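You operate a simulated robot arm through the tools that you are given. There is no shell and no other tool. Be economical: measure what you need, move in short steps, check, and stop when the job is done.

You run a simulated robot arm. Do the job below in one go: nothing can be reset, and whatever is moved stays where it is left.

TASK
Put things in order on the dining table top. At the end: the green cloth stands on top of the blue shine tin (marked "STEEL SHINE"); the white napkin is on the purple plate; the yellow peg stands on top of the brown peach pod; the red brush stands where the green cloth stood; whatever was shut is shut again. Leave all else as you found it, and nothing knocked over.

It is judged by the outcome, as a careful person would: the job done as asked, and still so three seconds after it is handed in. It fails if anything else is knocked over, pushed out of place, dropped, spilled or broken. Flat cloth is picked up by pressing the open fingertips on it (5 to 10 N) and closing them slowly along it; thin cloth reads only 2 to 8 mm in the jaws.

THE ROBOT
A 7-joint arm with a two-finger parallel gripper, fixed in place. Base frame: the origin is at the foot of the arm, x ahead of it, y to its left, z up; the work surface is at about z = 750. Units: mm, rad, N and s.
With the tool pointing down near the work surface it reaches from about 200 to 680 mm from the base axis. Its first joint turns from -1.152 to 1.152 rad. Payload 2.4 kg.
The TCP is the grasp point between the finger pads, 30 mm short of the fingertips. In the tool frame z runs along the fingers and y along their closing line. The gripper opens to 94 mm. The fingers are 28 mm wide and 10 mm thick; the gripper's body (50 by 96 mm) begins 55 mm behind the TCP.
Orientation is that of the tool frame in the base frame, as [roll, pitch, yaw] about the fixed x, y, z axes, in that order (R = Rz(yaw) Ry(pitch) Rx(roll)). With the fingers straight down and closing along the base's y, the tool's x points along the base's -x, its y along +y and its z along -z.

THE INTERFACE
- The arm moves only by the tool arm_command. Its argument "increments" is a list of rows, each a list of 7 numbers: the shift along the tool's x, y, z in units of 50 mm (1.0 is 50 mm), then the turn, a rotation vector about the tool's x, y, z in units of 5 degrees (1.0 is 5 degrees), then the opening, from 0 (shut) to 1 (fully open). In form: [[dx, dy, dz, rx, ry, rz, claw], ...]. A call has 1 to 8 rows; each row shifts and turns the commanded pose from where the row before left it, along the tool's axes as they then stand. A call with a number of a shift or a turn outside -1 to 1 is refused whole. Each row takes 0.2 s and may step no farther than 50 mm and 0.15 rad from the row before; otherwise, or with a gripper value out of range, the whole call is refused. A pose out of reach is approached as far as the arm can. The call stops where the force on the tool passes 40 N (or 10 N more than at its start, if that is more) or the arm is blocked; 0.2 s more then pass. Each finger travels about 153 mm/s and halts on what it meets, pressing with about 30 N; the grip force reading is that of the motor and also rises with nothing between the fingers. The clock runs only during rows and for 0.2 s after the last one: add rows that do not move to give the fingers time. It gives the time, the measured TCP pose, the force on the tool (base axes), the opening and the grip force at its end, in the units of the frame above (readings bear some noise).
- Cameras (640 x 400 px; columns grow to the right, rows downward): "scene" is fixed at [32.2, 474.8, 1438.2]; the picture's right is [-0.79, -0.61, 0.00], its down [-0.38, 0.50, -0.78] and it looks along [0.47, -0.62, -0.63] (base axes); focal length 310 px, centre (320, 200). "wrist" rides on the gripper at [76, 14, -102] in the tool frame; the picture's right is [-0.18, 0.98, 0.00], its down [-0.75, -0.14, -0.64] and it looks along [-0.63, -0.12, 0.77] (tool axes); focal length 243 px, centre (320, 200). There is no depth. A picture from a camera that has moved, and an enlarged one, comes with that camera's place and axes in the base frame and with its lens.
- capture(camera): a new picture of that camera. No time passes.
- close_up(camera, box): a new picture of the part [left, top, right, bottom] of that camera's present view, enlarged. No time passes.
- close_job(): hands the job in; it is judged then, once.

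Go step by step. Nothing tells you positions but the pictures and the camera data: compare them with the known pose of the tool, close in by small moves and look again before you grip or let go. The budget is 120 turns and 68 pictures, counting those below and the enlarged ones. Unless the task says otherwise, let go and move clear before handing in, and close with one line.

The tools are called after "Request:" by a JSON object that holds its "op" and its "data". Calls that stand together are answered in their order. arm_command: Moves the arm, as the interface text tells. Its arguments: {"type":"object","properties":{"increments":{"type":"array","items":{"type":"array","items":{"type":"number"}}}},"required":["increments"]} The other tools are called the same way: capture (camera) takes a picture; close_up (camera, box) takes an enlarged picture of a part of a camera's view; close_job () hands the job in.

At the start:

```text
t: 0.0
eef_pos: [423.0, 86.9, 1084.5]
tcp_rot: [-3.141, 0.0, 3.139]
force: [0.2, -0.9, 0.4]
gripper_width: 93.9
gripper_force: 0.1
```

scene: 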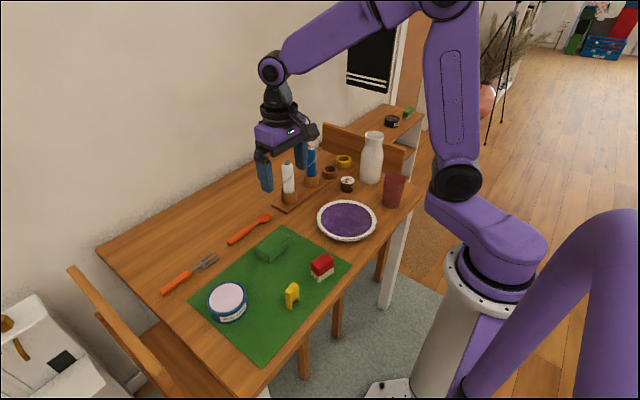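
wrist: 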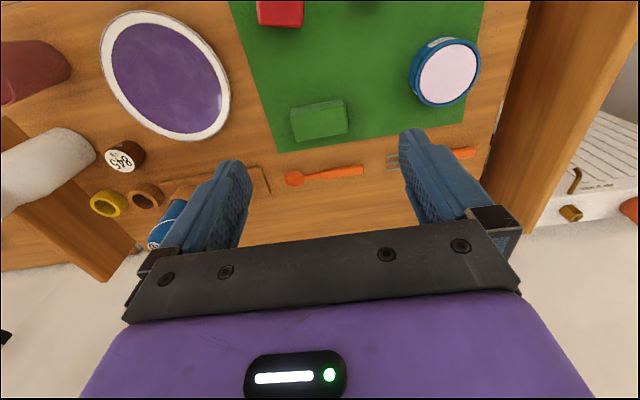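

I see the table with a green mat, the blue tin, a green block-like cloth, a yellow peg, a red brush, and a purple plate. I'll enlarge the scene to identify the napkin and the peach pod.

Request:
{"op": "close_up", "data": {"camera": "scene", "box": [260, 120, 430, 226]}}

Request:
{"op": "close_up", "data": {"camera": "scene", "box": [190, 220, 360, 326]}}

Request:
{"op": "close_up", "data": {"camera": "scene", "box": [0, 60, 640, 400]}}

```text
3.76 times, centred on (345, 173) of scene
camera zoom: at [32.2, 474.8, 1438.2], right [-0.79, -0.61, 0.0], down [-0.38, 0.5, -0.78], along [0.47, -0.62, -0.63], focal length 1166 px, centre (226, 302)
```

zoom: 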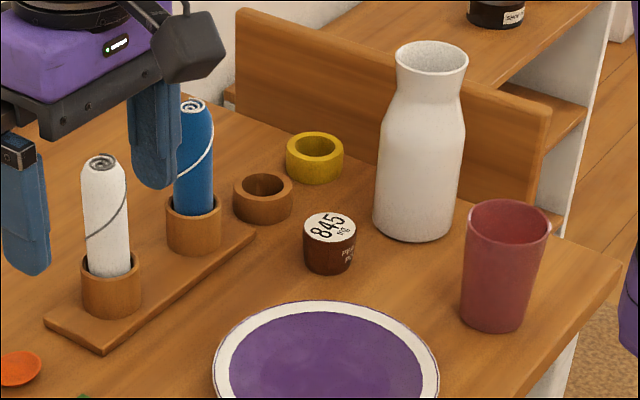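

```text
3.76 times, centred on (275, 273) of scene
camera zoom: at [32.2, 474.8, 1438.2], right [-0.79, -0.61, 0.0], down [-0.38, 0.5, -0.78], along [0.47, -0.62, -0.63], focal length 1166 px, centre (489, -75)
```

zoom: 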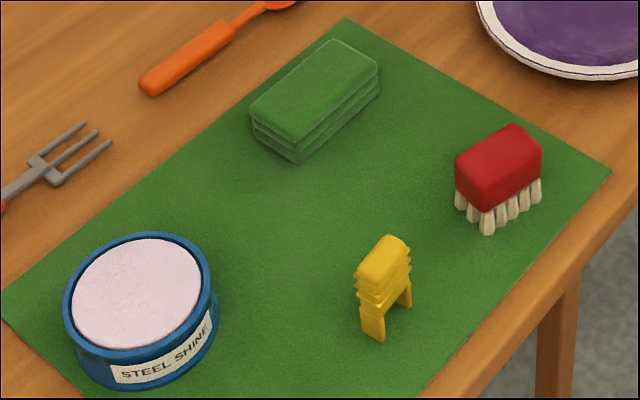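

```text
1.00 times, centred on (320, 230) of scene
camera zoom: at [32.2, 474.8, 1438.2], right [-0.79, -0.61, 0.0], down [-0.38, 0.5, -0.78], along [0.47, -0.62, -0.63], focal length 310 px, centre (320, 170)
```

zoom: 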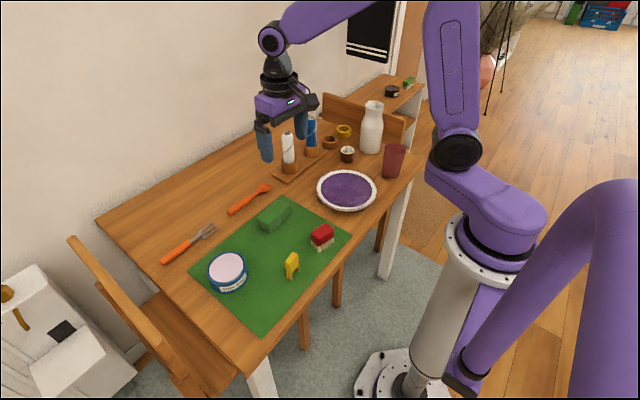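

The brown cup-like tin near (500,-305) is probably the pod, and the white napkin looks like a rolled one standing in a wooden cup. I'll check with wrist enlargements.

Request:
{"op": "close_up", "data": {"camera": "scene", "box": [325, 165, 373, 195]}}

Request:
{"op": "close_up", "data": {"camera": "wrist", "box": [240, 0, 500, 162]}}

Request:
{"op": "close_up", "data": {"camera": "scene", "box": [370, 90, 434, 130]}}

```text
13.33 times, centred on (349, 180) of scene
camera zoom: at [32.2, 474.8, 1438.2], right [-0.79, -0.61, 0.0], down [-0.38, 0.5, -0.78], along [0.47, -0.62, -0.63], focal length 4129 px, centre (-67, 467)
```

zoom: 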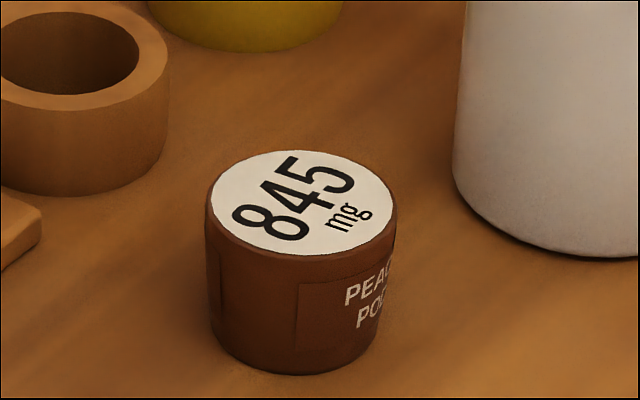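

```text
2.46 times, centred on (370, 81) of wrist
camera zoom: at [347.2, 101.4, 1186.9], right [0.18, 0.98, 0.0], down [0.75, -0.14, 0.64], along [0.63, -0.12, -0.77], focal length 597 px, centre (197, 493)
```

zoom: 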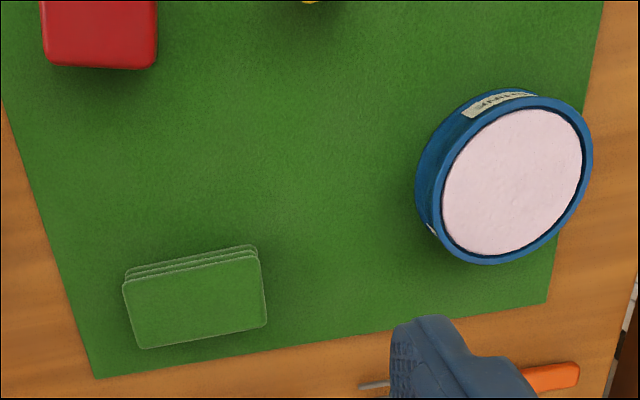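

```text
10.00 times, centred on (402, 110) of scene
camera zoom: at [32.2, 474.8, 1438.2], right [-0.79, -0.61, 0.0], down [-0.38, 0.5, -0.78], along [0.47, -0.62, -0.63], focal length 3097 px, centre (-500, 1100)
```

zoom: 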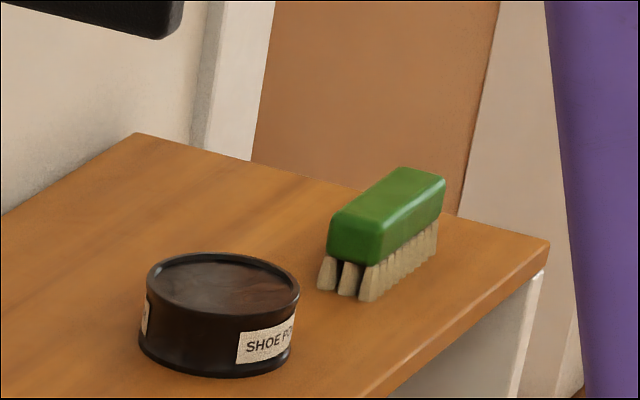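

The pod is confirmed, with the cloth near (512,69), long along y and about 95x48 mm, and the tin near (463,268). I'll descend while turning the tool 90° so the jaws close along x.

Request:
{"op": "arm_command", "data": {"increments": [[0, 0, 0.2, 0, 0, 1, 1], [0, 0, 0.2, 0, 0, 1, 1], [0, 0, 0.2, 0, 0, 1, 1], [0, 0, 0.2, 0, 0, 1, 1], [0, 0, 0.2, 0, 0, 1, 1], [0, 0, 0.2, 0, 0, 1, 1], [0, 0, 0.2, 0, 0, 1, 1], [0, 0, 0.2, 0, 0, 1, 1]]}}

Request:
{"op": "arm_command", "data": {"increments": [[0, 0, 0.2, 0, 0, 1, 1], [0, 0, 0.2, 0, 0, 1, 1], [0, 0, 0.2, 0, 0, 1, 1], [0, 0, 0.2, 0, 0, 1, 1], [0, 0, 0.2, 0, 0, 1, 1], [0, 0, 0.2, 0, 0, 1, 1], [0, 0, 0.2, 0, 0, 1, 1], [0, 0, 0.2, 0, 0, 1, 1]]}}

Request:
{"op": "arm_command", "data": {"increments": [[0, 0, 0.2, 0, 0, 1, 1], [0, 0, 0.2, 0, 0, 1, 1], [-0.18, 0.9, 0, 0, 0, 0, 1], [-0.18, 0.88, 0, 0, 0, 0, 1], [0, 0, 0, 0, 0, 0, 1]]}}

Request:
{"op": "capture", "data": {"camera": "wrist"}}

```text
t: 1.8
eef_pos: [422.2, 86.3, 1003.7]
tcp_rot: [3.141, 0.0, 2.439]
force: [0.2, -0.4, 0.4]
gripper_width: 93.8
gripper_force: 0.1
```

```text
t: 3.6
eef_pos: [422.3, 87.0, 923.5]
tcp_rot: [-3.142, -0.001, 1.746]
force: [-0.3, 0.5, 0.6]
gripper_width: 94.1
gripper_force: 0.1
```

```text
t: 4.8
eef_pos: [512.3, 71.4, 905.6]
tcp_rot: [-3.142, 0.0, 1.569]
force: [0.4, 0.5, -0.6]
gripper_width: 94.2
gripper_force: 0.0
```

```text
59 pictures are left
camera wrist: at [526.7, 147.4, 1008.1], right [0.98, -0.18, 0.0], down [-0.14, -0.75, 0.64], along [-0.12, -0.63, -0.77], focal length 243 px, centre (320, 200)
```

wrist: 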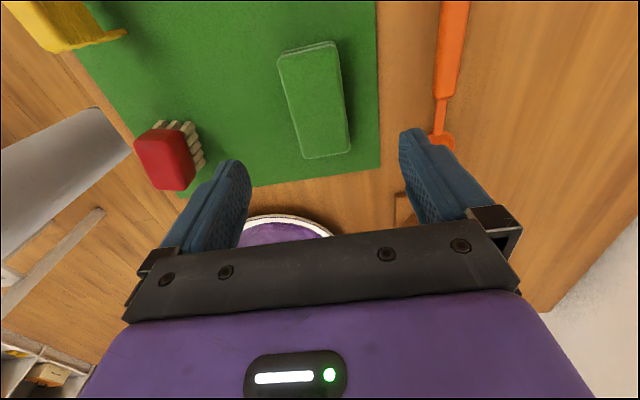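

The cloth lies centred under the jaws and aligned with them. I'll descend to TCP z≈787 and close slowly.

Request:
{"op": "arm_command", "data": {"increments": [[0, 0.0, 0.8, 0, 0, 0, 1], [0, 0, 0.8, 0, 0, 0, 1], [0, 0, 0.5, 0, 0, 0, 1], [0, 0, 0.26, 0, 0, 0, 1], [0, 0, 0, 0, 0, 0, 1]]}}

Request:
{"op": "capture", "data": {"camera": "wrist"}}

Request:
{"op": "close_up", "data": {"camera": "scene", "box": [190, 180, 350, 280]}}

```text
t: 6.0
eef_pos: [511.3, 68.7, 785.1]
tcp_rot: [3.141, 0.0, 1.57]
force: [-0.4, -1.0, 0.7]
gripper_width: 93.8
gripper_force: 0.1
```

```text
58 pictures are left
camera wrist: at [526.2, 145.5, 888.6], right [0.98, -0.18, 0.0], down [-0.14, -0.75, 0.64], along [-0.12, -0.63, -0.77], focal length 243 px, centre (320, 200)
```

wrist: 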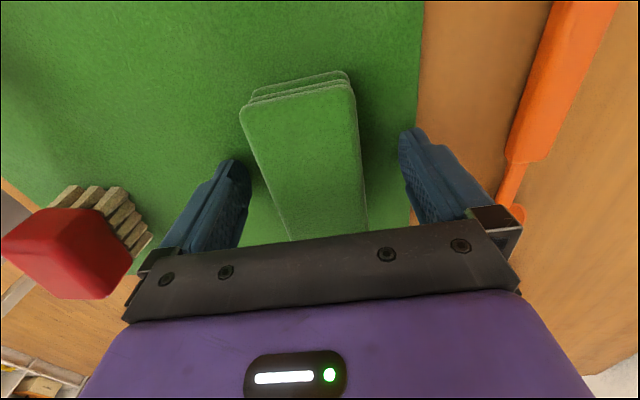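

```text
4.00 times, centred on (270, 230) of scene
camera zoom: at [32.2, 474.8, 1438.2], right [-0.79, -0.61, 0.0], down [-0.38, 0.5, -0.78], along [0.47, -0.62, -0.63], focal length 1239 px, centre (520, 80)
```

zoom: 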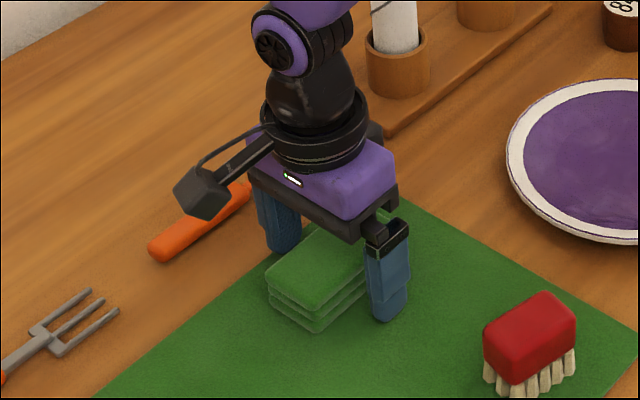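

The fingers straddle the cloth and clear the spoon. I'll close now and lift a little.

Request:
{"op": "arm_command", "data": {"increments": [[0, 0, 0, 0, 0, 0, 0.75], [0, 0, 0, 0, 0, 0, 0.6], [0, 0, 0, 0, 0, 0, 0.5], [0, 0, 0, 0, 0, 0, 0.4], [0, 0, 0, 0, 0, 0, 0.3], [0, 0, 0, 0, 0, 0, 0.3]]}}

```text
t: 7.4
eef_pos: [510.9, 69.1, 785.6]
tcp_rot: [3.14, 0.0, 1.571]
force: [0.1, -0.9, 0.7]
gripper_width: 53.4
gripper_force: 30.2
```

The jaws hold the cloth at 53 mm. I'll lift it and carry it above the tin.

Request:
{"op": "arm_command", "data": {"increments": [[0, 0, -0.5, 0, 0, 0, 0.3], [0, 0, -0.9, 0, 0, 0, 0.3], [0, 0, -0.9, 0, 0, 0, 0.3], [0, 0, 0, 0, 0, 0, 0.3]]}}

Request:
{"op": "arm_command", "data": {"increments": [[0.5, -0.12, 0, 0, 0, 0, 0.3], [0.8, -0.2, 0, 0, 0, 0, 0.3], [0.8, -0.2, 0, 0, 0, 0, 0.3], [0.8, -0.2, 0, 0, 0, 0, 0.3], [0.8, -0.2, 0, 0, 0, 0, 0.3], [0.28, -0.06, 0, 0, 0, 0, 0.3], [0, 0, 0, 0, 0, 0, 0.3]]}}

Request:
{"op": "capture", "data": {"camera": "wrist"}}

Request:
{"op": "close_up", "data": {"camera": "scene", "box": [160, 200, 320, 300]}}

```text
t: 8.4
eef_pos: [511.0, 69.8, 900.0]
tcp_rot: [-3.141, 0.001, 1.57]
force: [-0.5, 0.0, -0.5]
gripper_width: 27.9
gripper_force: 0.1
```

```text
t: 10.0
eef_pos: [462.1, 269.0, 899.8]
tcp_rot: [-3.141, 0.001, 1.569]
force: [0.0, 0.3, -0.1]
gripper_width: 28.2
gripper_force: 0.1
```

```text
56 pictures are left
camera wrist: at [476.2, 344.9, 1002.8], right [0.98, -0.19, 0.0], down [-0.14, -0.75, 0.64], along [-0.12, -0.63, -0.77], focal length 243 px, centre (320, 200)
```

wrist: 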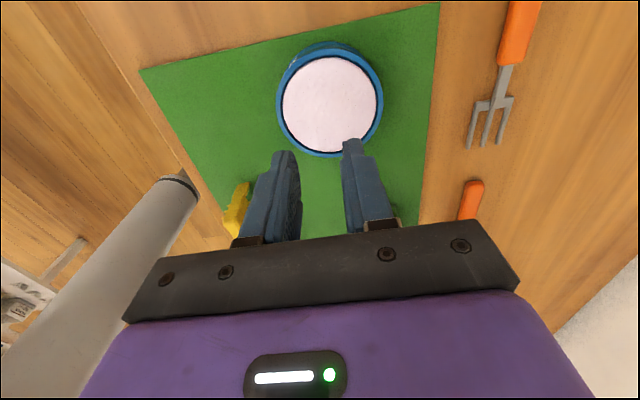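

```text
4.00 times, centred on (240, 250) of scene
camera zoom: at [32.2, 474.9, 1438.2], right [-0.79, -0.61, 0.0], down [-0.38, 0.5, -0.78], along [0.47, -0.62, -0.63], focal length 1239 px, centre (640, 0)
```

zoom: 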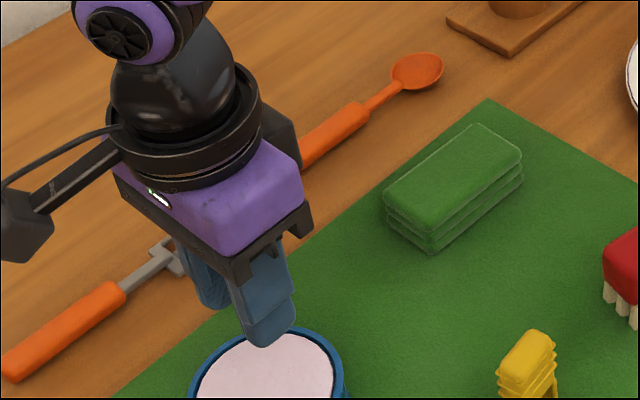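

The cloth slipped out during the lift and is still exactly where it was. I'll go back, grip lower and harder, and lift slowly.

Request:
{"op": "arm_command", "data": {"increments": [[-0.5, 0.12, 0, 0, 0, 0, 1], [-0.8, 0.2, 0, 0, 0, 0, 1], [-0.8, 0.2, 0, 0, 0, 0, 1], [-0.8, 0.2, 0, 0, 0, 0, 1], [-0.8, 0.2, 0, 0, 0, 0, 1], [-0.28, 0.06, 0, 0, 0, 0, 1], [0, 0, 0.8, 0, 0, 0, 1], [0, 0, 0, 0, 0, 0, 1]]}}

Request:
{"op": "capture", "data": {"camera": "wrist"}}

```text
t: 11.8
eef_pos: [512.7, 70.1, 860.2]
tcp_rot: [3.141, 0.003, 1.571]
force: [0.4, 0.0, -0.4]
gripper_width: 94.2
gripper_force: 0.1
```

```text
54 pictures are left
camera wrist: at [526.5, 147.0, 963.1], right [0.98, -0.18, 0.0], down [-0.14, -0.75, 0.64], along [-0.12, -0.63, -0.77], focal length 243 px, centre (320, 200)
```

wrist: 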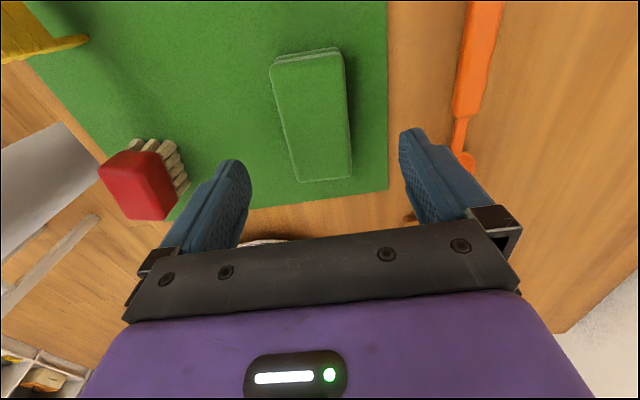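

It is still aligned. I'll descend to about z=782, close fully on it, and give a slow test lift.

Request:
{"op": "arm_command", "data": {"increments": [[0, 0, 0.8, 0, 0, 0, 1], [0, 0, 0.4, 0, 0, 0, 1], [0, 0, 0.25, 0, 0, 0, 1], [0, 0, 0.1, 0, 0, 0, 1], [0, 0, 0, 0, 0, 0, 1]]}}

Request:
{"op": "arm_command", "data": {"increments": [[0, 0, 0, 0, 0, 0, 0.7], [0, 0, 0, 0, 0, 0, 0.5], [0, 0, 0, 0, 0, 0, 0.2], [0, 0, 0, 0, 0, 0, 0], [0, 0, 0, 0, 0, 0, 0], [0, 0, 0, 0, 0, 0, 0]]}}

Request:
{"op": "arm_command", "data": {"increments": [[0, 0, -0.04, 0, 0, 0, 0], [0, 0, -0.06, 0, 0, 0, 0], [0, 0, -0.1, 0, 0, 0, 0], [0, 0, -0.1, 0, 0, 0, 0], [0, 0, 0, 0, 0, 0, 0]]}}

Request:
{"op": "close_up", "data": {"camera": "scene", "box": [190, 180, 350, 280]}}

```text
t: 13.0
eef_pos: [512.9, 69.2, 784.5]
tcp_rot: [3.139, -0.001, 1.572]
force: [-3.3, -0.8, 31.4]
gripper_width: 94.1
gripper_force: 0.0
```

```text
t: 13.3
eef_pos: [513.6, 70.0, 784.7]
tcp_rot: [3.141, 0.001, 1.571]
force: [0.3, 0.2, 3.0]
gripper_width: 65.1
gripper_force: 0.0
stopped in row 1: the force on the tool passed its limit (the readings are from after the stop); the commanded pose is now the measured one
```

```text
t: 14.5
eef_pos: [512.8, 68.8, 799.0]
tcp_rot: [-3.138, -0.001, 1.571]
force: [-1.0, -0.7, 0.5]
gripper_width: 53.4
gripper_force: 29.4
```

```text
4.00 times, centred on (270, 230) of scene
camera zoom: at [32.2, 474.8, 1438.2], right [-0.79, -0.61, 0.0], down [-0.38, 0.5, -0.78], along [0.47, -0.62, -0.63], focal length 1239 px, centre (520, 80)
```

zoom: 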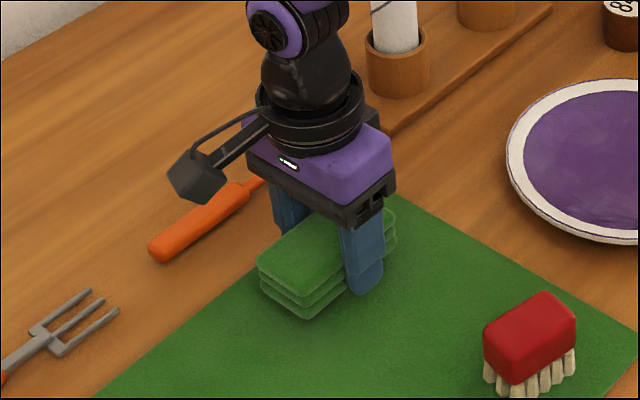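

The mat surface is at about z=754, and the grip still reads 53 mm after 15 mm of lift. I'll continue lifting slowly.

Request:
{"op": "arm_command", "data": {"increments": [[0, 0, -0.1, 0, 0, 0, 0], [0, 0, -0.15, 0, 0, 0, 0], [0, 0, -0.15, 0, 0, 0, 0], [0, 0, -0.15, 0, 0, 0, 0], [0, 0, -0.15, 0, 0, 0, 0], [0, 0, -0.15, 0, 0, 0, 0], [0, 0, 0, 0, 0, 0, 0]]}}

Request:
{"op": "close_up", "data": {"camera": "scene", "box": [190, 180, 350, 280]}}

```text
t: 16.1
eef_pos: [512.6, 69.4, 843.3]
tcp_rot: [3.142, 0.0, 1.571]
force: [-0.6, -0.5, 0.0]
gripper_width: 53.5
gripper_force: 29.9
```

```text
4.00 times, centred on (270, 230) of scene
camera zoom: at [32.2, 474.8, 1438.2], right [-0.79, -0.61, 0.0], down [-0.38, 0.5, -0.78], along [0.47, -0.62, -0.63], focal length 1239 px, centre (520, 80)
```

zoom: 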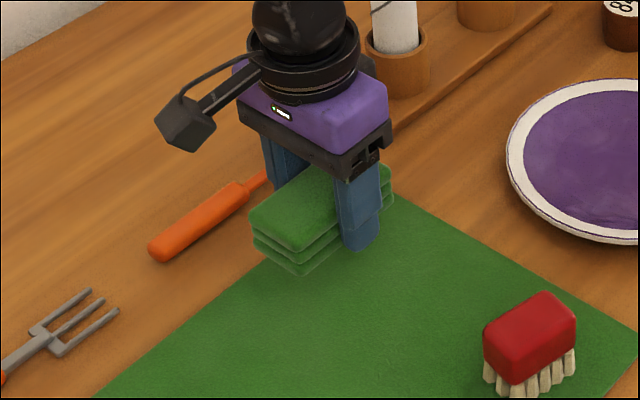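

The cloth is lifted and held firmly. I'll raise it more and carry it gently over the tin.

Request:
{"op": "arm_command", "data": {"increments": [[0, 0, -0.2, 0, 0, 0, 0], [0, 0, -0.3, 0, 0, 0, 0], [0, 0, -0.3, 0, 0, 0, 0], [0, 0, -0.2, 0, 0, 0, 0], [0.15, -0.04, 0, 0, 0, 0, 0], [0.3, -0.06, 0, 0, 0, 0, 0], [0.45, -0.1, 0, 0, 0, 0, 0], [0.5, -0.1, 0, 0, 0, 0, 0]]}}

Request:
{"op": "arm_command", "data": {"increments": [[0.4, -0.1, 0, 0, 0, 0, 0], [0.5, -0.1, 0, 0, 0, 0, 0], [0.5, -0.1, 0, 0, 0, 0, 0], [0.5, -0.1, 0, 0, 0, 0, 0], [0.4, -0.1, 0, 0, 0, 0, 0], [0.26, -0.05, 0, 0, 0, 0, 0], [0.12, -0.02, 0, 0, 0, 0, 0], [0, 0, 0, 0, 0, 0, 0]]}}

Request:
{"op": "capture", "data": {"camera": "wrist"}}

Request:
{"op": "close_up", "data": {"camera": "scene", "box": [160, 210, 320, 310]}}

```text
t: 17.9
eef_pos: [498.3, 139.9, 890.8]
tcp_rot: [-3.139, 0.001, 1.571]
force: [0.3, 0.2, -0.6]
gripper_width: 53.1
gripper_force: 30.4
```

```text
t: 19.7
eef_pos: [470.4, 273.5, 892.5]
tcp_rot: [-3.139, 0.0, 1.572]
force: [0.2, -0.4, -1.3]
gripper_width: 53.4
gripper_force: 29.7
```

```text
51 pictures are left
camera wrist: at [484.9, 349.9, 994.6], right [0.98, -0.18, 0.0], down [-0.14, -0.75, 0.64], along [-0.12, -0.63, -0.77], focal length 243 px, centre (320, 200)
```

wrist: 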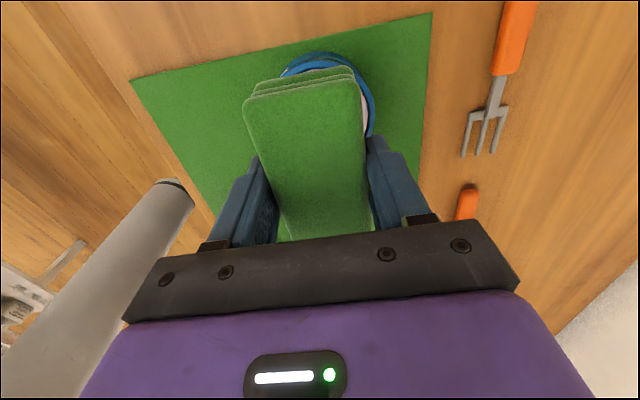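

```text
4.00 times, centred on (240, 260) of scene
camera zoom: at [32.2, 474.8, 1438.2], right [-0.79, -0.61, 0.0], down [-0.38, 0.5, -0.78], along [0.47, -0.62, -0.63], focal length 1239 px, centre (640, -40)
```

zoom: 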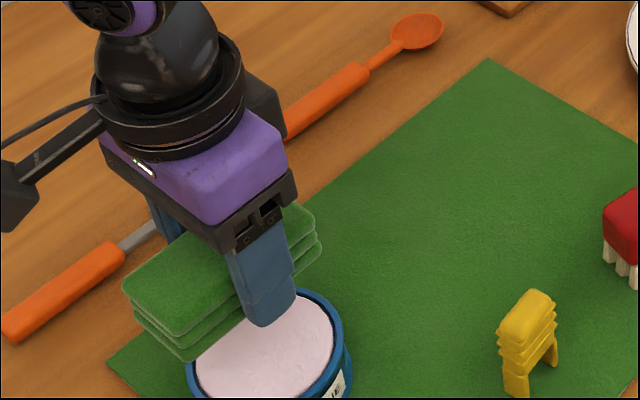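

The tin's top centre is near (471,270) with its top around z=785. I'll lower gently until there is contact.

Request:
{"op": "arm_command", "data": {"increments": [[-0.06, 0, 0.3, 0, 0, 0, 0], [0, 0, 0.4, 0, 0, 0, 0], [0, 0, 0.4, 0, 0, 0, 0], [0, 0, 0.2, 0, 0, 0, 0], [0, 0, 0, 0, 0, 0, 0]]}}

Request:
{"op": "close_up", "data": {"camera": "scene", "box": [160, 210, 320, 310]}}

Request:
{"op": "capture", "data": {"camera": "wrist"}}

```text
t: 20.9
eef_pos: [470.4, 269.9, 827.1]
tcp_rot: [3.141, 0.0, 1.572]
force: [0.1, 0.2, 0.5]
gripper_width: 53.4
gripper_force: 29.8
```

```text
4.00 times, centred on (240, 260) of scene
camera zoom: at [32.2, 474.8, 1438.2], right [-0.79, -0.61, 0.0], down [-0.38, 0.5, -0.78], along [0.47, -0.62, -0.63], focal length 1239 px, centre (640, -40)
```

zoom: 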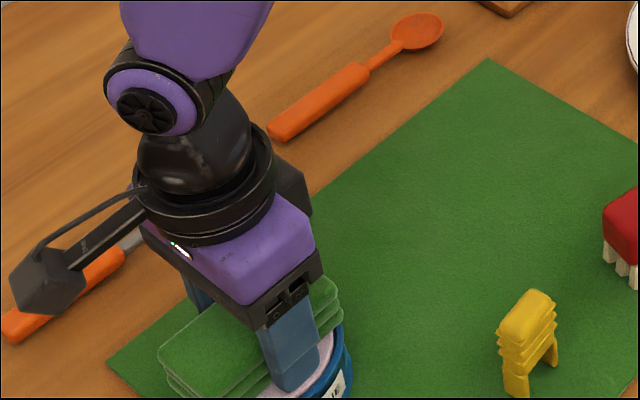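

```text
48 pictures are left
camera wrist: at [484.4, 347.0, 928.8], right [0.98, -0.18, 0.0], down [-0.14, -0.75, 0.64], along [-0.12, -0.63, -0.77], focal length 243 px, centre (320, 200)
```

wrist: 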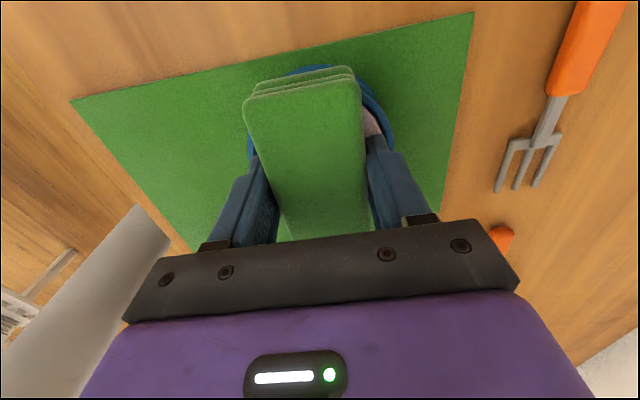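

The x alignment is good. I'll lower in small steps to contact.

Request:
{"op": "arm_command", "data": {"increments": [[0, 0, 0.08, 0, 0, 0, 0], [0, 0, 0.06, 0, 0, 0, 0], [0, 0, 0.04, 0, 0, 0, 0], [0, 0, 0, 0, 0, 0, 0]]}}

```text
t: 21.4
eef_pos: [471.3, 270.1, 824.6]
tcp_rot: [-3.139, 0.001, 1.571]
force: [-3.4, -2.5, 10.8]
gripper_width: 53.1
gripper_force: 30.1
stopped in row 2: the force on the tool passed its limit (the readings are from after the stop); the commanded pose is now the measured one
```

It made contact at z≈824.6. I'll open slightly, let it settle, and look.

Request:
{"op": "arm_command", "data": {"increments": [[0, 0, -0.01, 0, 0, 0, 0.5], [0, 0, 0, 0, 0, 0, 0.6], [0, 0, 0, 0, 0, 0, 0.66], [0, 0, 0, 0, 0, 0, 0.66]]}}

Request:
{"op": "arm_command", "data": {"increments": [[0, 0, -0.1, 0, 0, 0, 0.68], [0, 0, -0.2, 0, 0, 0, 0.7], [0, 0, -0.4, 0, 0, 0, 0.8], [0, 0, -0.8, 0, 0, 0, 1], [0, 0, -0.4, 0, 0, 0, 1], [0, 0, 0, 0, 0, 0, 1]]}}

Request:
{"op": "capture", "data": {"camera": "wrist"}}

Request:
{"op": "close_up", "data": {"camera": "scene", "box": [180, 230, 360, 343]}}

```text
t: 22.4
eef_pos: [471.5, 270.3, 824.9]
tcp_rot: [3.14, -0.002, 1.571]
force: [-0.8, 2.0, 4.4]
gripper_width: 61.9
gripper_force: 0.1
```

```text
t: 23.8
eef_pos: [469.4, 269.7, 918.9]
tcp_rot: [-3.139, -0.002, 1.572]
force: [-0.5, 0.3, 0.1]
gripper_width: 93.9
gripper_force: 0.0
```

```text
47 pictures are left
camera wrist: at [483.5, 347.2, 1021.5], right [0.98, -0.18, 0.0], down [-0.14, -0.75, 0.64], along [-0.12, -0.63, -0.77], focal length 243 px, centre (320, 200)
```

wrist: 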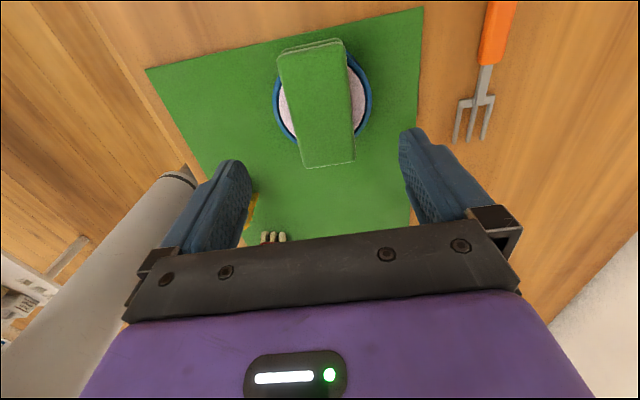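

```text
3.54 times, centred on (270, 286) of scene
camera zoom: at [32.2, 474.8, 1438.2], right [-0.79, -0.61, 0.0], down [-0.38, 0.5, -0.78], along [0.47, -0.62, -0.63], focal length 1096 px, centre (497, -106)
```

zoom: 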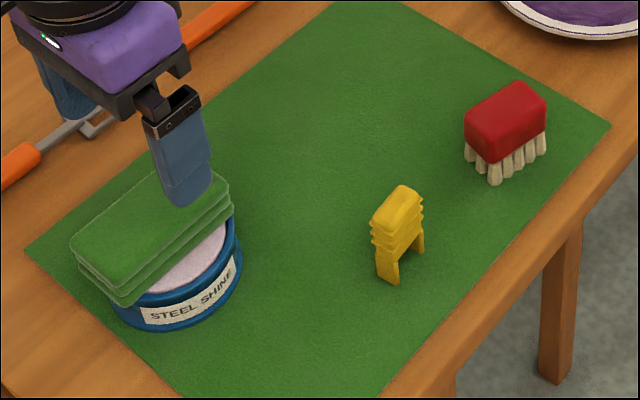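

The cloth sits well on the tin. Next is the red brush near (347,47), so I'll move above it.

Request:
{"op": "arm_command", "data": {"increments": [[-0.8, -0.45, 0, 0, 0, 0, 1], [-0.8, -0.45, 0, 0, 0, 0, 1], [-0.8, -0.45, 0, 0, 0, 0, 1], [-0.8, -0.45, 0, 0, 0, 0, 1], [-0.8, -0.45, 0, 0, 0, 0, 1], [-0.5, -0.2, 0, 0, 0, 0, 1], [0, 0, 0, 0, 0, 0, 1]]}}

Request:
{"op": "capture", "data": {"camera": "wrist"}}

```text
t: 25.4
eef_pos: [349.6, 43.7, 920.1]
tcp_rot: [-3.141, 0.0, 1.571]
force: [-0.4, -0.1, 0.3]
gripper_width: 94.1
gripper_force: 0.1
```

```text
45 pictures are left
camera wrist: at [363.8, 120.6, 1023.5], right [0.98, -0.18, 0.0], down [-0.14, -0.75, 0.64], along [-0.12, -0.63, -0.77], focal length 243 px, centre (320, 200)
```

wrist: 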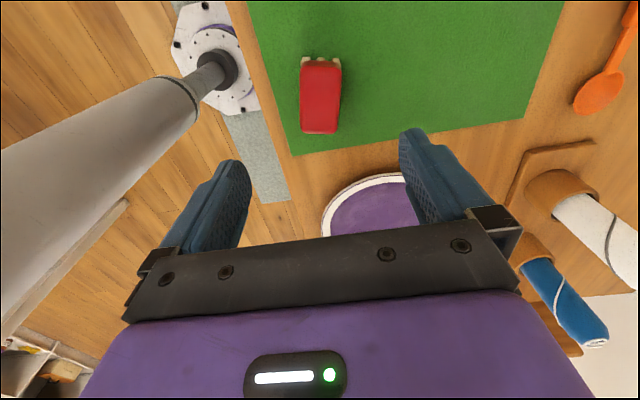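

The brush centre is about (349,48), its long axis turned about 14° from y. I'll turn the jaws to match and descend partway to check.

Request:
{"op": "arm_command", "data": {"increments": [[0.09, 0, 0, 0, 0, 0.95, 1], [0, 0, 0.3, 0, 0, 0.95, 1], [0, 0, 0.5, 0, 0, 0.9, 1], [0, 0, 0.5, 0, 0, 0, 1], [0, 0, 0, 0, 0, 0, 1]]}}

Request:
{"op": "capture", "data": {"camera": "wrist"}}

```text
t: 26.6
eef_pos: [349.1, 51.0, 854.1]
tcp_rot: [-3.141, -0.001, 1.326]
force: [0.3, 0.2, -0.5]
gripper_width: 93.8
gripper_force: 0.1
```

```text
44 pictures are left
camera wrist: at [381.2, 121.9, 957.0], right [0.91, -0.42, 0.0], down [-0.32, -0.7, 0.64], along [-0.27, -0.58, -0.77], focal length 243 px, centre (320, 200)
```

wrist: 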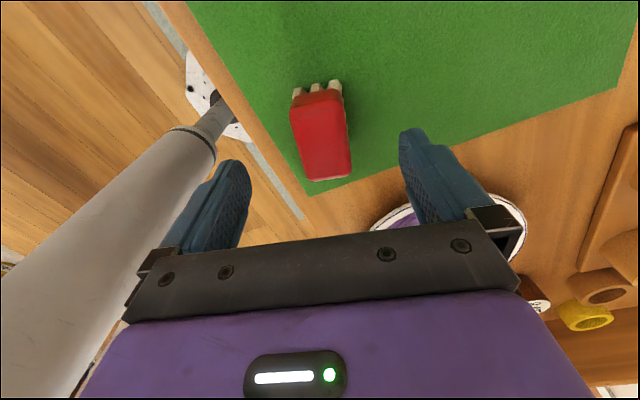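

The brush is aligned and centred. I'll descend to z≈792 and close on its red back.

Request:
{"op": "arm_command", "data": {"increments": [[0, 0, 0.5, 0, 0, 0, 1], [0, 0, 0.5, 0, 0, 0, 1], [0, 0, 0.22, 0, 0, 0, 1], [0, 0, 0, 0, 0, 0, 1]]}}

Request:
{"op": "close_up", "data": {"camera": "scene", "box": [260, 200, 372, 270]}}

```text
t: 27.6
eef_pos: [347.5, 52.5, 794.8]
tcp_rot: [-3.14, 0.0, 1.326]
force: [0.5, -0.2, -0.4]
gripper_width: 94.0
gripper_force: 0.1
```

```text
5.71 times, centred on (316, 235) of scene
camera zoom: at [32.2, 474.8, 1438.2], right [-0.79, -0.61, 0.0], down [-0.38, 0.5, -0.78], along [0.47, -0.62, -0.63], focal length 1770 px, centre (343, 0)
```

zoom: 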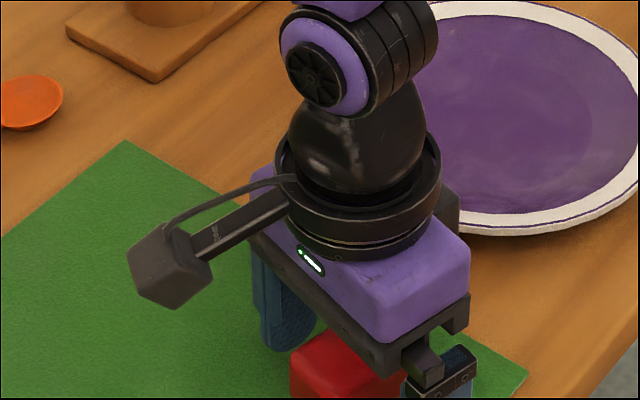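

Request:
{"op": "arm_command", "data": {"increments": [[0, 0, 0, 0, 0, 0, 0.7], [0, 0, 0, 0, 0, 0, 0.5], [0, 0, 0, 0, 0, 0, 0.4], [0, 0, 0, 0, 0, 0, 0.3], [0, 0, 0, 0, 0, 0, 0.1], [0, 0, 0, 0, 0, 0, 0], [0, 0, 0, 0, 0, 0, 0]]}}

Request:
{"op": "arm_command", "data": {"increments": [[0, 0, -0.1, 0, 0, 0, 0], [0, 0, -0.2, 0, 0, 0, 0], [0, 0, -0.3, 0, 0, 0, 0], [0, 0, -0.4, 0, 0, 0, 0], [0, 0, -0.4, 0, 0, 0, 0], [0, 0, 0, 0, 0, 0, 0]]}}

Request:
{"op": "close_up", "data": {"camera": "scene", "box": [230, 180, 358, 260]}}

```text
t: 29.2
eef_pos: [348.6, 52.1, 794.0]
tcp_rot: [-3.14, -0.001, 1.326]
force: [0.4, -0.2, -0.1]
gripper_width: 41.4
gripper_force: 30.1
```

```text
t: 30.6
eef_pos: [350.6, 49.8, 864.3]
tcp_rot: [-3.14, 0.0, 1.327]
force: [-0.3, -0.1, -0.1]
gripper_width: 41.3
gripper_force: 29.9
```

```text
5.00 times, centred on (294, 220) of scene
camera zoom: at [32.2, 474.8, 1438.2], right [-0.79, -0.61, 0.0], down [-0.38, 0.5, -0.78], along [0.47, -0.62, -0.63], focal length 1548 px, centre (450, 100)
```

zoom: 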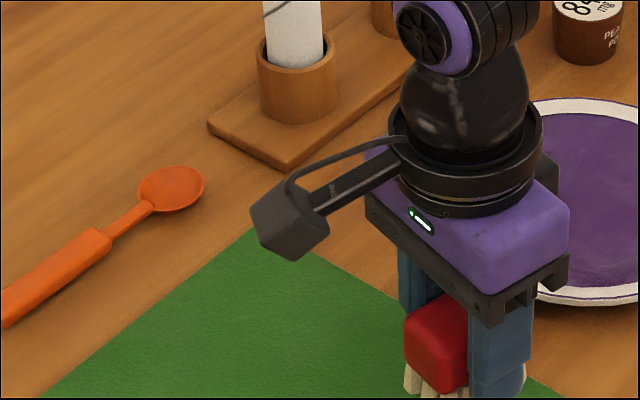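

The brush is held. I'll turn it back to line up with the cloth's old spot and carry it to (512,69.5).

Request:
{"op": "arm_command", "data": {"increments": [[0, 0, 0, 0, 0, -0.95, 0], [0, 0, 0, 0, 0, -0.95, 0], [0, 0, 0, 0, 0, -0.9, 0], [0.1, 0.5, 0, 0, 0, 0, 0], [0.1, 0.8, 0, 0, 0, 0, 0], [0.1, 0.8, 0, 0, 0, 0, 0], [0.1, 0.7, 0, 0, 0, 0, 0], [0, 0.42, 0, 0, 0, 0, 0]]}}

Request:
{"op": "arm_command", "data": {"increments": [[0, 0, 0.3, 0, 0, 0, 0], [0, 0, 0.5, 0, 0, 0, 0], [0, 0, 0.3, 0, 0, 0, 0], [0, 0, 0.1, 0, 0, 0, 0], [0, 0, 0, 0, 0, 0, 0]]}}

Request:
{"op": "capture", "data": {"camera": "wrist"}}

```text
t: 32.4
eef_pos: [511.5, 69.3, 863.7]
tcp_rot: [-3.139, 0.0, 1.571]
force: [0.2, 0.3, -0.4]
gripper_width: 41.1
gripper_force: 29.9
```

```text
t: 33.6
eef_pos: [509.0, 70.6, 804.3]
tcp_rot: [-3.139, 0.0, 1.571]
force: [0.5, 0.0, -1.1]
gripper_width: 41.2
gripper_force: 30.6
```

```text
41 pictures are left
camera wrist: at [523.9, 146.0, 906.4], right [0.98, -0.18, 0.0], down [-0.14, -0.75, 0.64], along [-0.12, -0.63, -0.77], focal length 243 px, centre (320, 200)
```

wrist: 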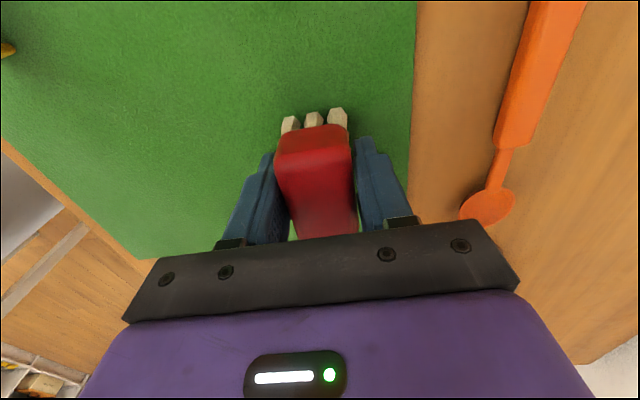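

Request:
{"op": "arm_command", "data": {"increments": [[0, 0.04, 0.1, 0, 0, 0, 0], [0, 0, 0.06, 0, 0, 0, 0], [0, 0, 0.04, 0, 0, 0, 0], [0, 0, 0.03, 0, 0, 0, 0], [0, 0, 0, 0, 0, 0, 0]]}}

```text
t: 34.8
eef_pos: [510.3, 69.4, 792.5]
tcp_rot: [-3.141, 0.0, 1.569]
force: [-6.8, -5.3, 29.9]
gripper_width: 41.1
gripper_force: 30.4
```

It is in contact with the mat. I'll ease up slightly, release and rise.

Request:
{"op": "arm_command", "data": {"increments": [[0, 0, -0.03, 0, 0, 0, 0], [0, 0, 0, 0, 0, 0, 0.44], [0, 0, 0, 0, 0, 0, 0.52], [0, 0, 0, 0, 0, 0, 0.65], [0, 0, 0, 0, 0, 0, 0.65]]}}

Request:
{"op": "arm_command", "data": {"increments": [[0, 0, -0.2, 0, 0, 0, 0.65], [0, 0, -0.4, 0, 0, 0, 0.65], [0, 0, -0.8, 0, 0, 0, 0.8], [0, 0, -0.8, 0, 0, 0, 1], [0, 0, -0.4, 0, 0, 0, 1], [0, 0, 0, 0, 0, 0, 1]]}}

Request:
{"op": "close_up", "data": {"camera": "scene", "box": [190, 200, 350, 300]}}

```text
t: 36.0
eef_pos: [511.4, 70.6, 793.2]
tcp_rot: [-3.139, 0.001, 1.571]
force: [-0.9, 0.1, -0.1]
gripper_width: 61.0
gripper_force: 0.1
```

```text
t: 37.4
eef_pos: [511.4, 70.2, 924.6]
tcp_rot: [-3.14, -0.001, 1.571]
force: [0.3, 0.3, 0.0]
gripper_width: 93.9
gripper_force: 0.1
```

```text
4.00 times, centred on (270, 250) of scene
camera zoom: at [32.2, 474.8, 1438.2], right [-0.79, -0.61, 0.0], down [-0.38, 0.5, -0.78], along [0.47, -0.62, -0.63], focal length 1239 px, centre (520, 0)
```

zoom: 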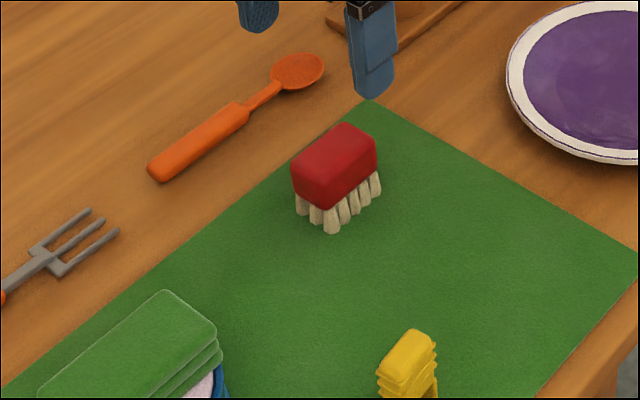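

The brush stands where the cloth was. Next is the yellow peg near (352,166), so I'll move above it and look.

Request:
{"op": "arm_command", "data": {"increments": [[0.4, -0.7, 0, 0, 0, 0, 1], [0.4, -0.7, 0, 0, 0, 0, 1], [0.4, -0.7, 0, 0, 0, 0, 1], [0.4, -0.7, 0, 0, 0, 0, 1], [0.32, -0.4, 0, 0, 0, 0, 1], [0, 0, 0.3, 0, 0, 0, 1], [0, 0, 0, 0, 0, 0, 1]]}}

Request:
{"op": "capture", "data": {"camera": "wrist"}}

Request:
{"op": "close_up", "data": {"camera": "scene", "box": [260, 265, 324, 305]}}

```text
t: 39.0
eef_pos: [352.1, 167.4, 910.2]
tcp_rot: [-3.14, 0.0, 1.572]
force: [-0.6, 0.7, 0.5]
gripper_width: 94.1
gripper_force: 0.0
```

```text
39 pictures are left
camera wrist: at [366.0, 242.8, 1012.2], right [0.98, -0.18, 0.0], down [-0.14, -0.75, 0.64], along [-0.12, -0.63, -0.77], focal length 243 px, centre (320, 200)
```

wrist: 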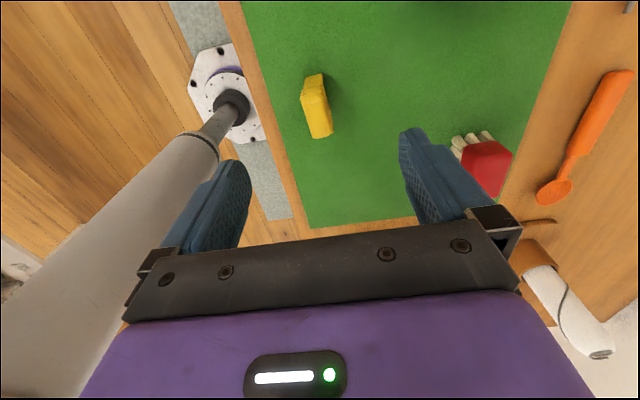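

```text
10.00 times, centred on (292, 285) of scene
camera zoom: at [32.2, 474.8, 1438.2], right [-0.79, -0.61, 0.0], down [-0.38, 0.5, -0.78], along [0.47, -0.62, -0.63], focal length 3097 px, centre (600, -650)
```

zoom: 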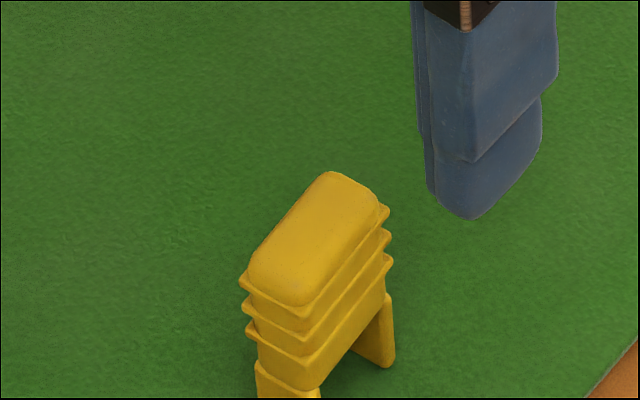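

The peg is centred near (350.5,166), about 41 mm long along y and 20 mm thick. I'll descend so the tips stay a few mm above its feet, then grip across x.

Request:
{"op": "arm_command", "data": {"increments": [[-0.02, -0.03, 0.8, 0, 0, 0, 1], [0, 0, 0.7, 0, 0, 0, 1], [0, 0, 0.5, 0, 0, 0, 1], [0, 0, 0.3, 0, 0, 0, 1], [0, 0, 0, 0, 0, 0, 1]]}}

Request:
{"op": "capture", "data": {"camera": "wrist"}}

Request:
{"op": "close_up", "data": {"camera": "scene", "box": [244, 250, 340, 310]}}

```text
t: 40.2
eef_pos: [349.5, 167.1, 793.0]
tcp_rot: [3.141, 0.0, 1.571]
force: [-0.5, -1.0, 0.1]
gripper_width: 94.3
gripper_force: 0.1
```

```text
37 pictures are left
camera wrist: at [364.7, 242.3, 895.6], right [0.98, -0.18, 0.0], down [-0.14, -0.75, 0.64], along [-0.12, -0.63, -0.77], focal length 243 px, centre (320, 200)
```

wrist: 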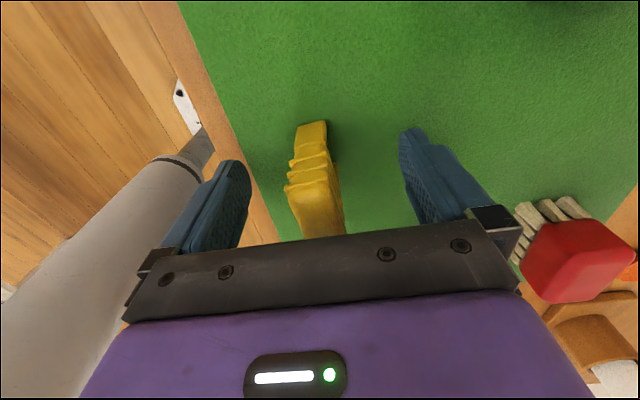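

```text
6.67 times, centred on (292, 280) of scene
camera zoom: at [32.2, 474.8, 1438.2], right [-0.79, -0.61, 0.0], down [-0.38, 0.5, -0.78], along [0.47, -0.62, -0.63], focal length 2065 px, centre (507, -333)
```

zoom: 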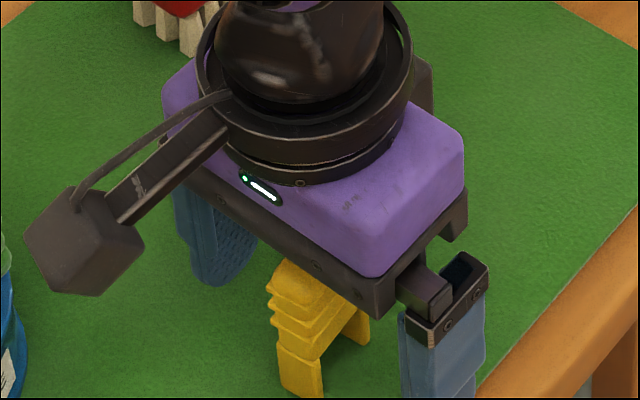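

The peg is centred between the fingers. I'll grip it and test-lift slowly.

Request:
{"op": "arm_command", "data": {"increments": [[0, 0, 0, 0, 0, 0, 0.6], [0, 0, 0, 0, 0, 0, 0.4], [0, 0, 0, 0, 0, 0, 0.3], [0, 0, 0, 0, 0, 0, 0.2], [0, 0, 0, 0, 0, 0, 0.05], [0, 0, 0, 0, 0, 0, 0], [0, 0, 0, 0, 0, 0, 0]]}}

Request:
{"op": "arm_command", "data": {"increments": [[0, 0, -0.1, 0, 0, 0, 0], [0, 0, -0.2, 0, 0, 0, 0], [0, 0, -0.4, 0, 0, 0, 0], [0, 0, -0.6, 0, 0, 0, 0], [0, 0, -0.6, 0, 0, 0, 0], [0, 0, -0.6, 0, 0, 0, 0], [0, 0, 0, 0, 0, 0, 0]]}}

Request:
{"op": "capture", "data": {"camera": "wrist"}}

Request:
{"op": "close_up", "data": {"camera": "scene", "box": [228, 190, 340, 260]}}

```text
t: 41.8
eef_pos: [349.4, 165.2, 792.1]
tcp_rot: [-3.138, 0.0, 1.571]
force: [-0.6, 0.1, 0.8]
gripper_width: 21.1
gripper_force: 30.2
```

```text
t: 43.4
eef_pos: [349.9, 165.4, 919.1]
tcp_rot: [-3.139, -0.001, 1.57]
force: [0.4, 0.5, -1.2]
gripper_width: 20.8
gripper_force: 29.6
```

```text
35 pictures are left
camera wrist: at [364.6, 242.4, 1022.0], right [0.98, -0.18, 0.0], down [-0.14, -0.75, 0.64], along [-0.12, -0.63, -0.77], focal length 243 px, centre (320, 200)
```

wrist: 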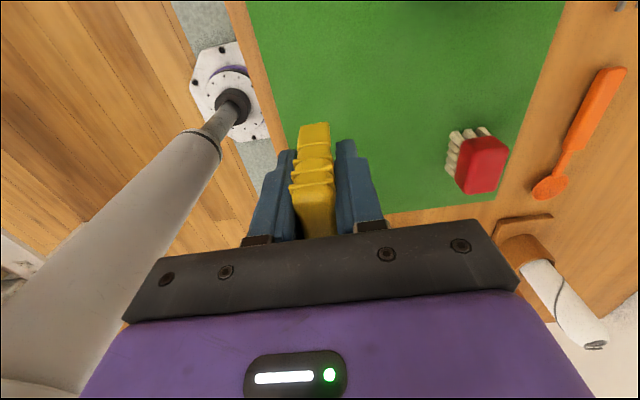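

```text
5.71 times, centred on (284, 225) of scene
camera zoom: at [32.2, 474.8, 1438.2], right [-0.79, -0.61, 0.0], down [-0.38, 0.5, -0.78], along [0.47, -0.62, -0.63], focal length 1770 px, centre (526, 57)
```

zoom: 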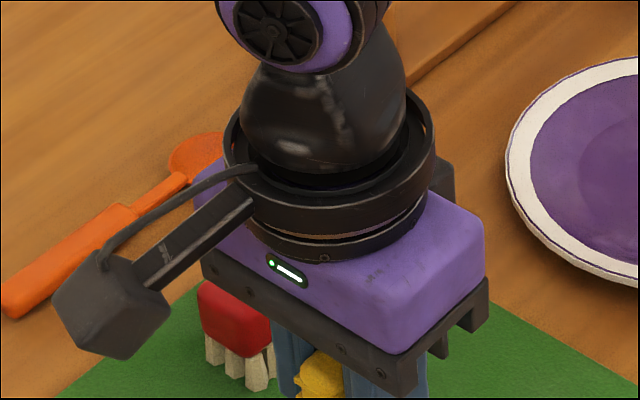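

The peg is held. I'll carry it at z≈930 towards the pod near (503,-310).

Request:
{"op": "arm_command", "data": {"increments": [[-0.3, 0.1, -0.1, 0, 0, 0, 0], [-0.6, 0.2, -0.1, 0, 0, 0, 0], [-0.8, 0.26, -0.1, 0, 0, 0, 0], [-0.8, 0.26, 0, 0, 0, 0, 0], [-0.8, 0.26, 0, 0, 0, 0, 0], [-0.8, 0.26, 0, 0, 0, 0, 0], [-0.8, 0.26, 0, 0, 0, 0, 0], [-0.6, 0.2, 0, 0, 0, 0, 0]]}}

Request:
{"op": "arm_command", "data": {"increments": [[-0.6, 0.2, 0, 0, 0, 0, 0], [-0.8, 0.26, 0, 0, 0, 0, 0], [-0.8, 0.26, 0, 0, 0, 0, 0], [-0.8, 0.26, 0, 0, 0, 0, 0], [-0.6, 0.2, 0, 0, 0, 0, 0], [-0.3, 0.08, 0, 0, 0, 0, 0], [-0.1, 0, 0, 0, 0, 0, 0], [0, 0, 0, 0, 0, 0, 0]]}}

Request:
{"op": "capture", "data": {"camera": "wrist"}}

Request:
{"op": "close_up", "data": {"camera": "scene", "box": [260, 100, 420, 200]}}

```text
t: 45.2
eef_pos: [439.2, -109.5, 933.5]
tcp_rot: [-3.141, 0.0, 1.57]
force: [-1.1, 0.3, -0.2]
gripper_width: 21.1
gripper_force: 30.0
```

```text
t: 47.0
eef_pos: [501.7, -309.2, 935.3]
tcp_rot: [-3.139, 0.0, 1.57]
force: [-0.3, 0.6, 0.1]
gripper_width: 21.1
gripper_force: 30.2
```

```text
33 pictures are left
camera wrist: at [515.8, -232.9, 1037.2], right [0.98, -0.18, 0.0], down [-0.14, -0.75, 0.64], along [-0.12, -0.63, -0.77], focal length 243 px, centre (320, 200)
```

wrist: 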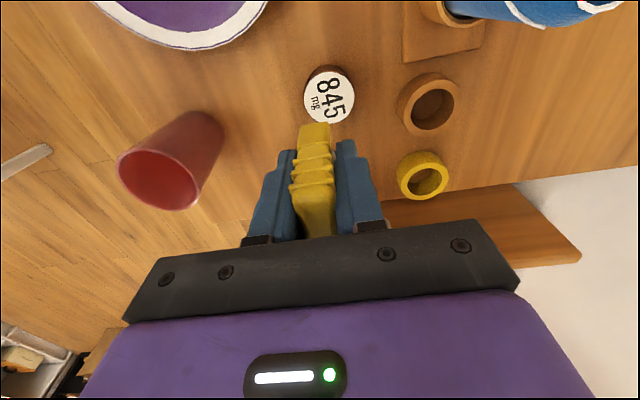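

```text
4.00 times, centred on (340, 150) of scene
camera zoom: at [32.2, 474.8, 1438.2], right [-0.79, -0.61, 0.0], down [-0.38, 0.5, -0.78], along [0.47, -0.62, -0.63], focal length 1239 px, centre (240, 400)
```

zoom: 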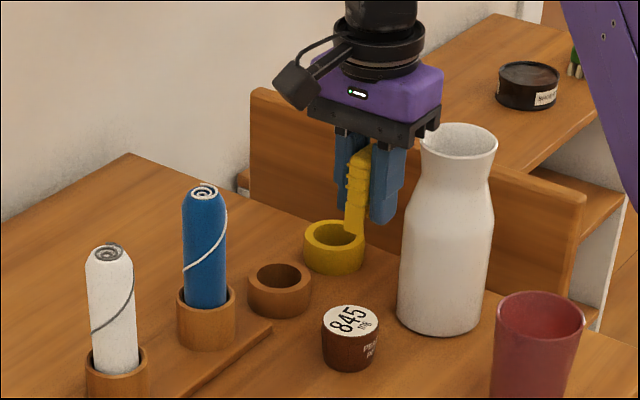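

The pod is visible under the peg. I'll enlarge to locate its top circle precisely.

Request:
{"op": "close_up", "data": {"camera": "wrist", "box": [272, 55, 384, 125]}}

```text
5.71 times, centred on (328, 90) of wrist
camera zoom: at [515.8, -232.9, 1037.2], right [0.98, -0.18, 0.0], down [-0.14, -0.75, 0.64], along [-0.12, -0.63, -0.77], focal length 1386 px, centre (274, 829)
```

zoom: 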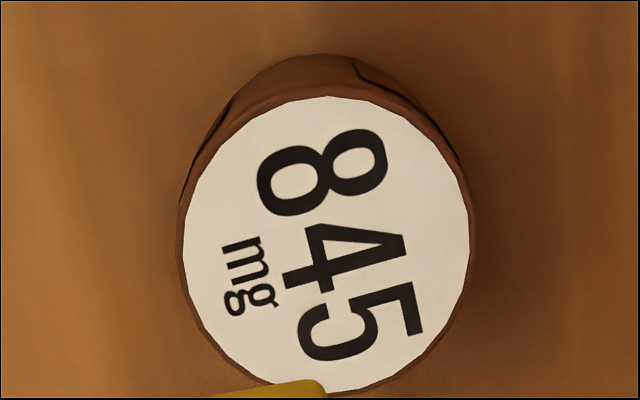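

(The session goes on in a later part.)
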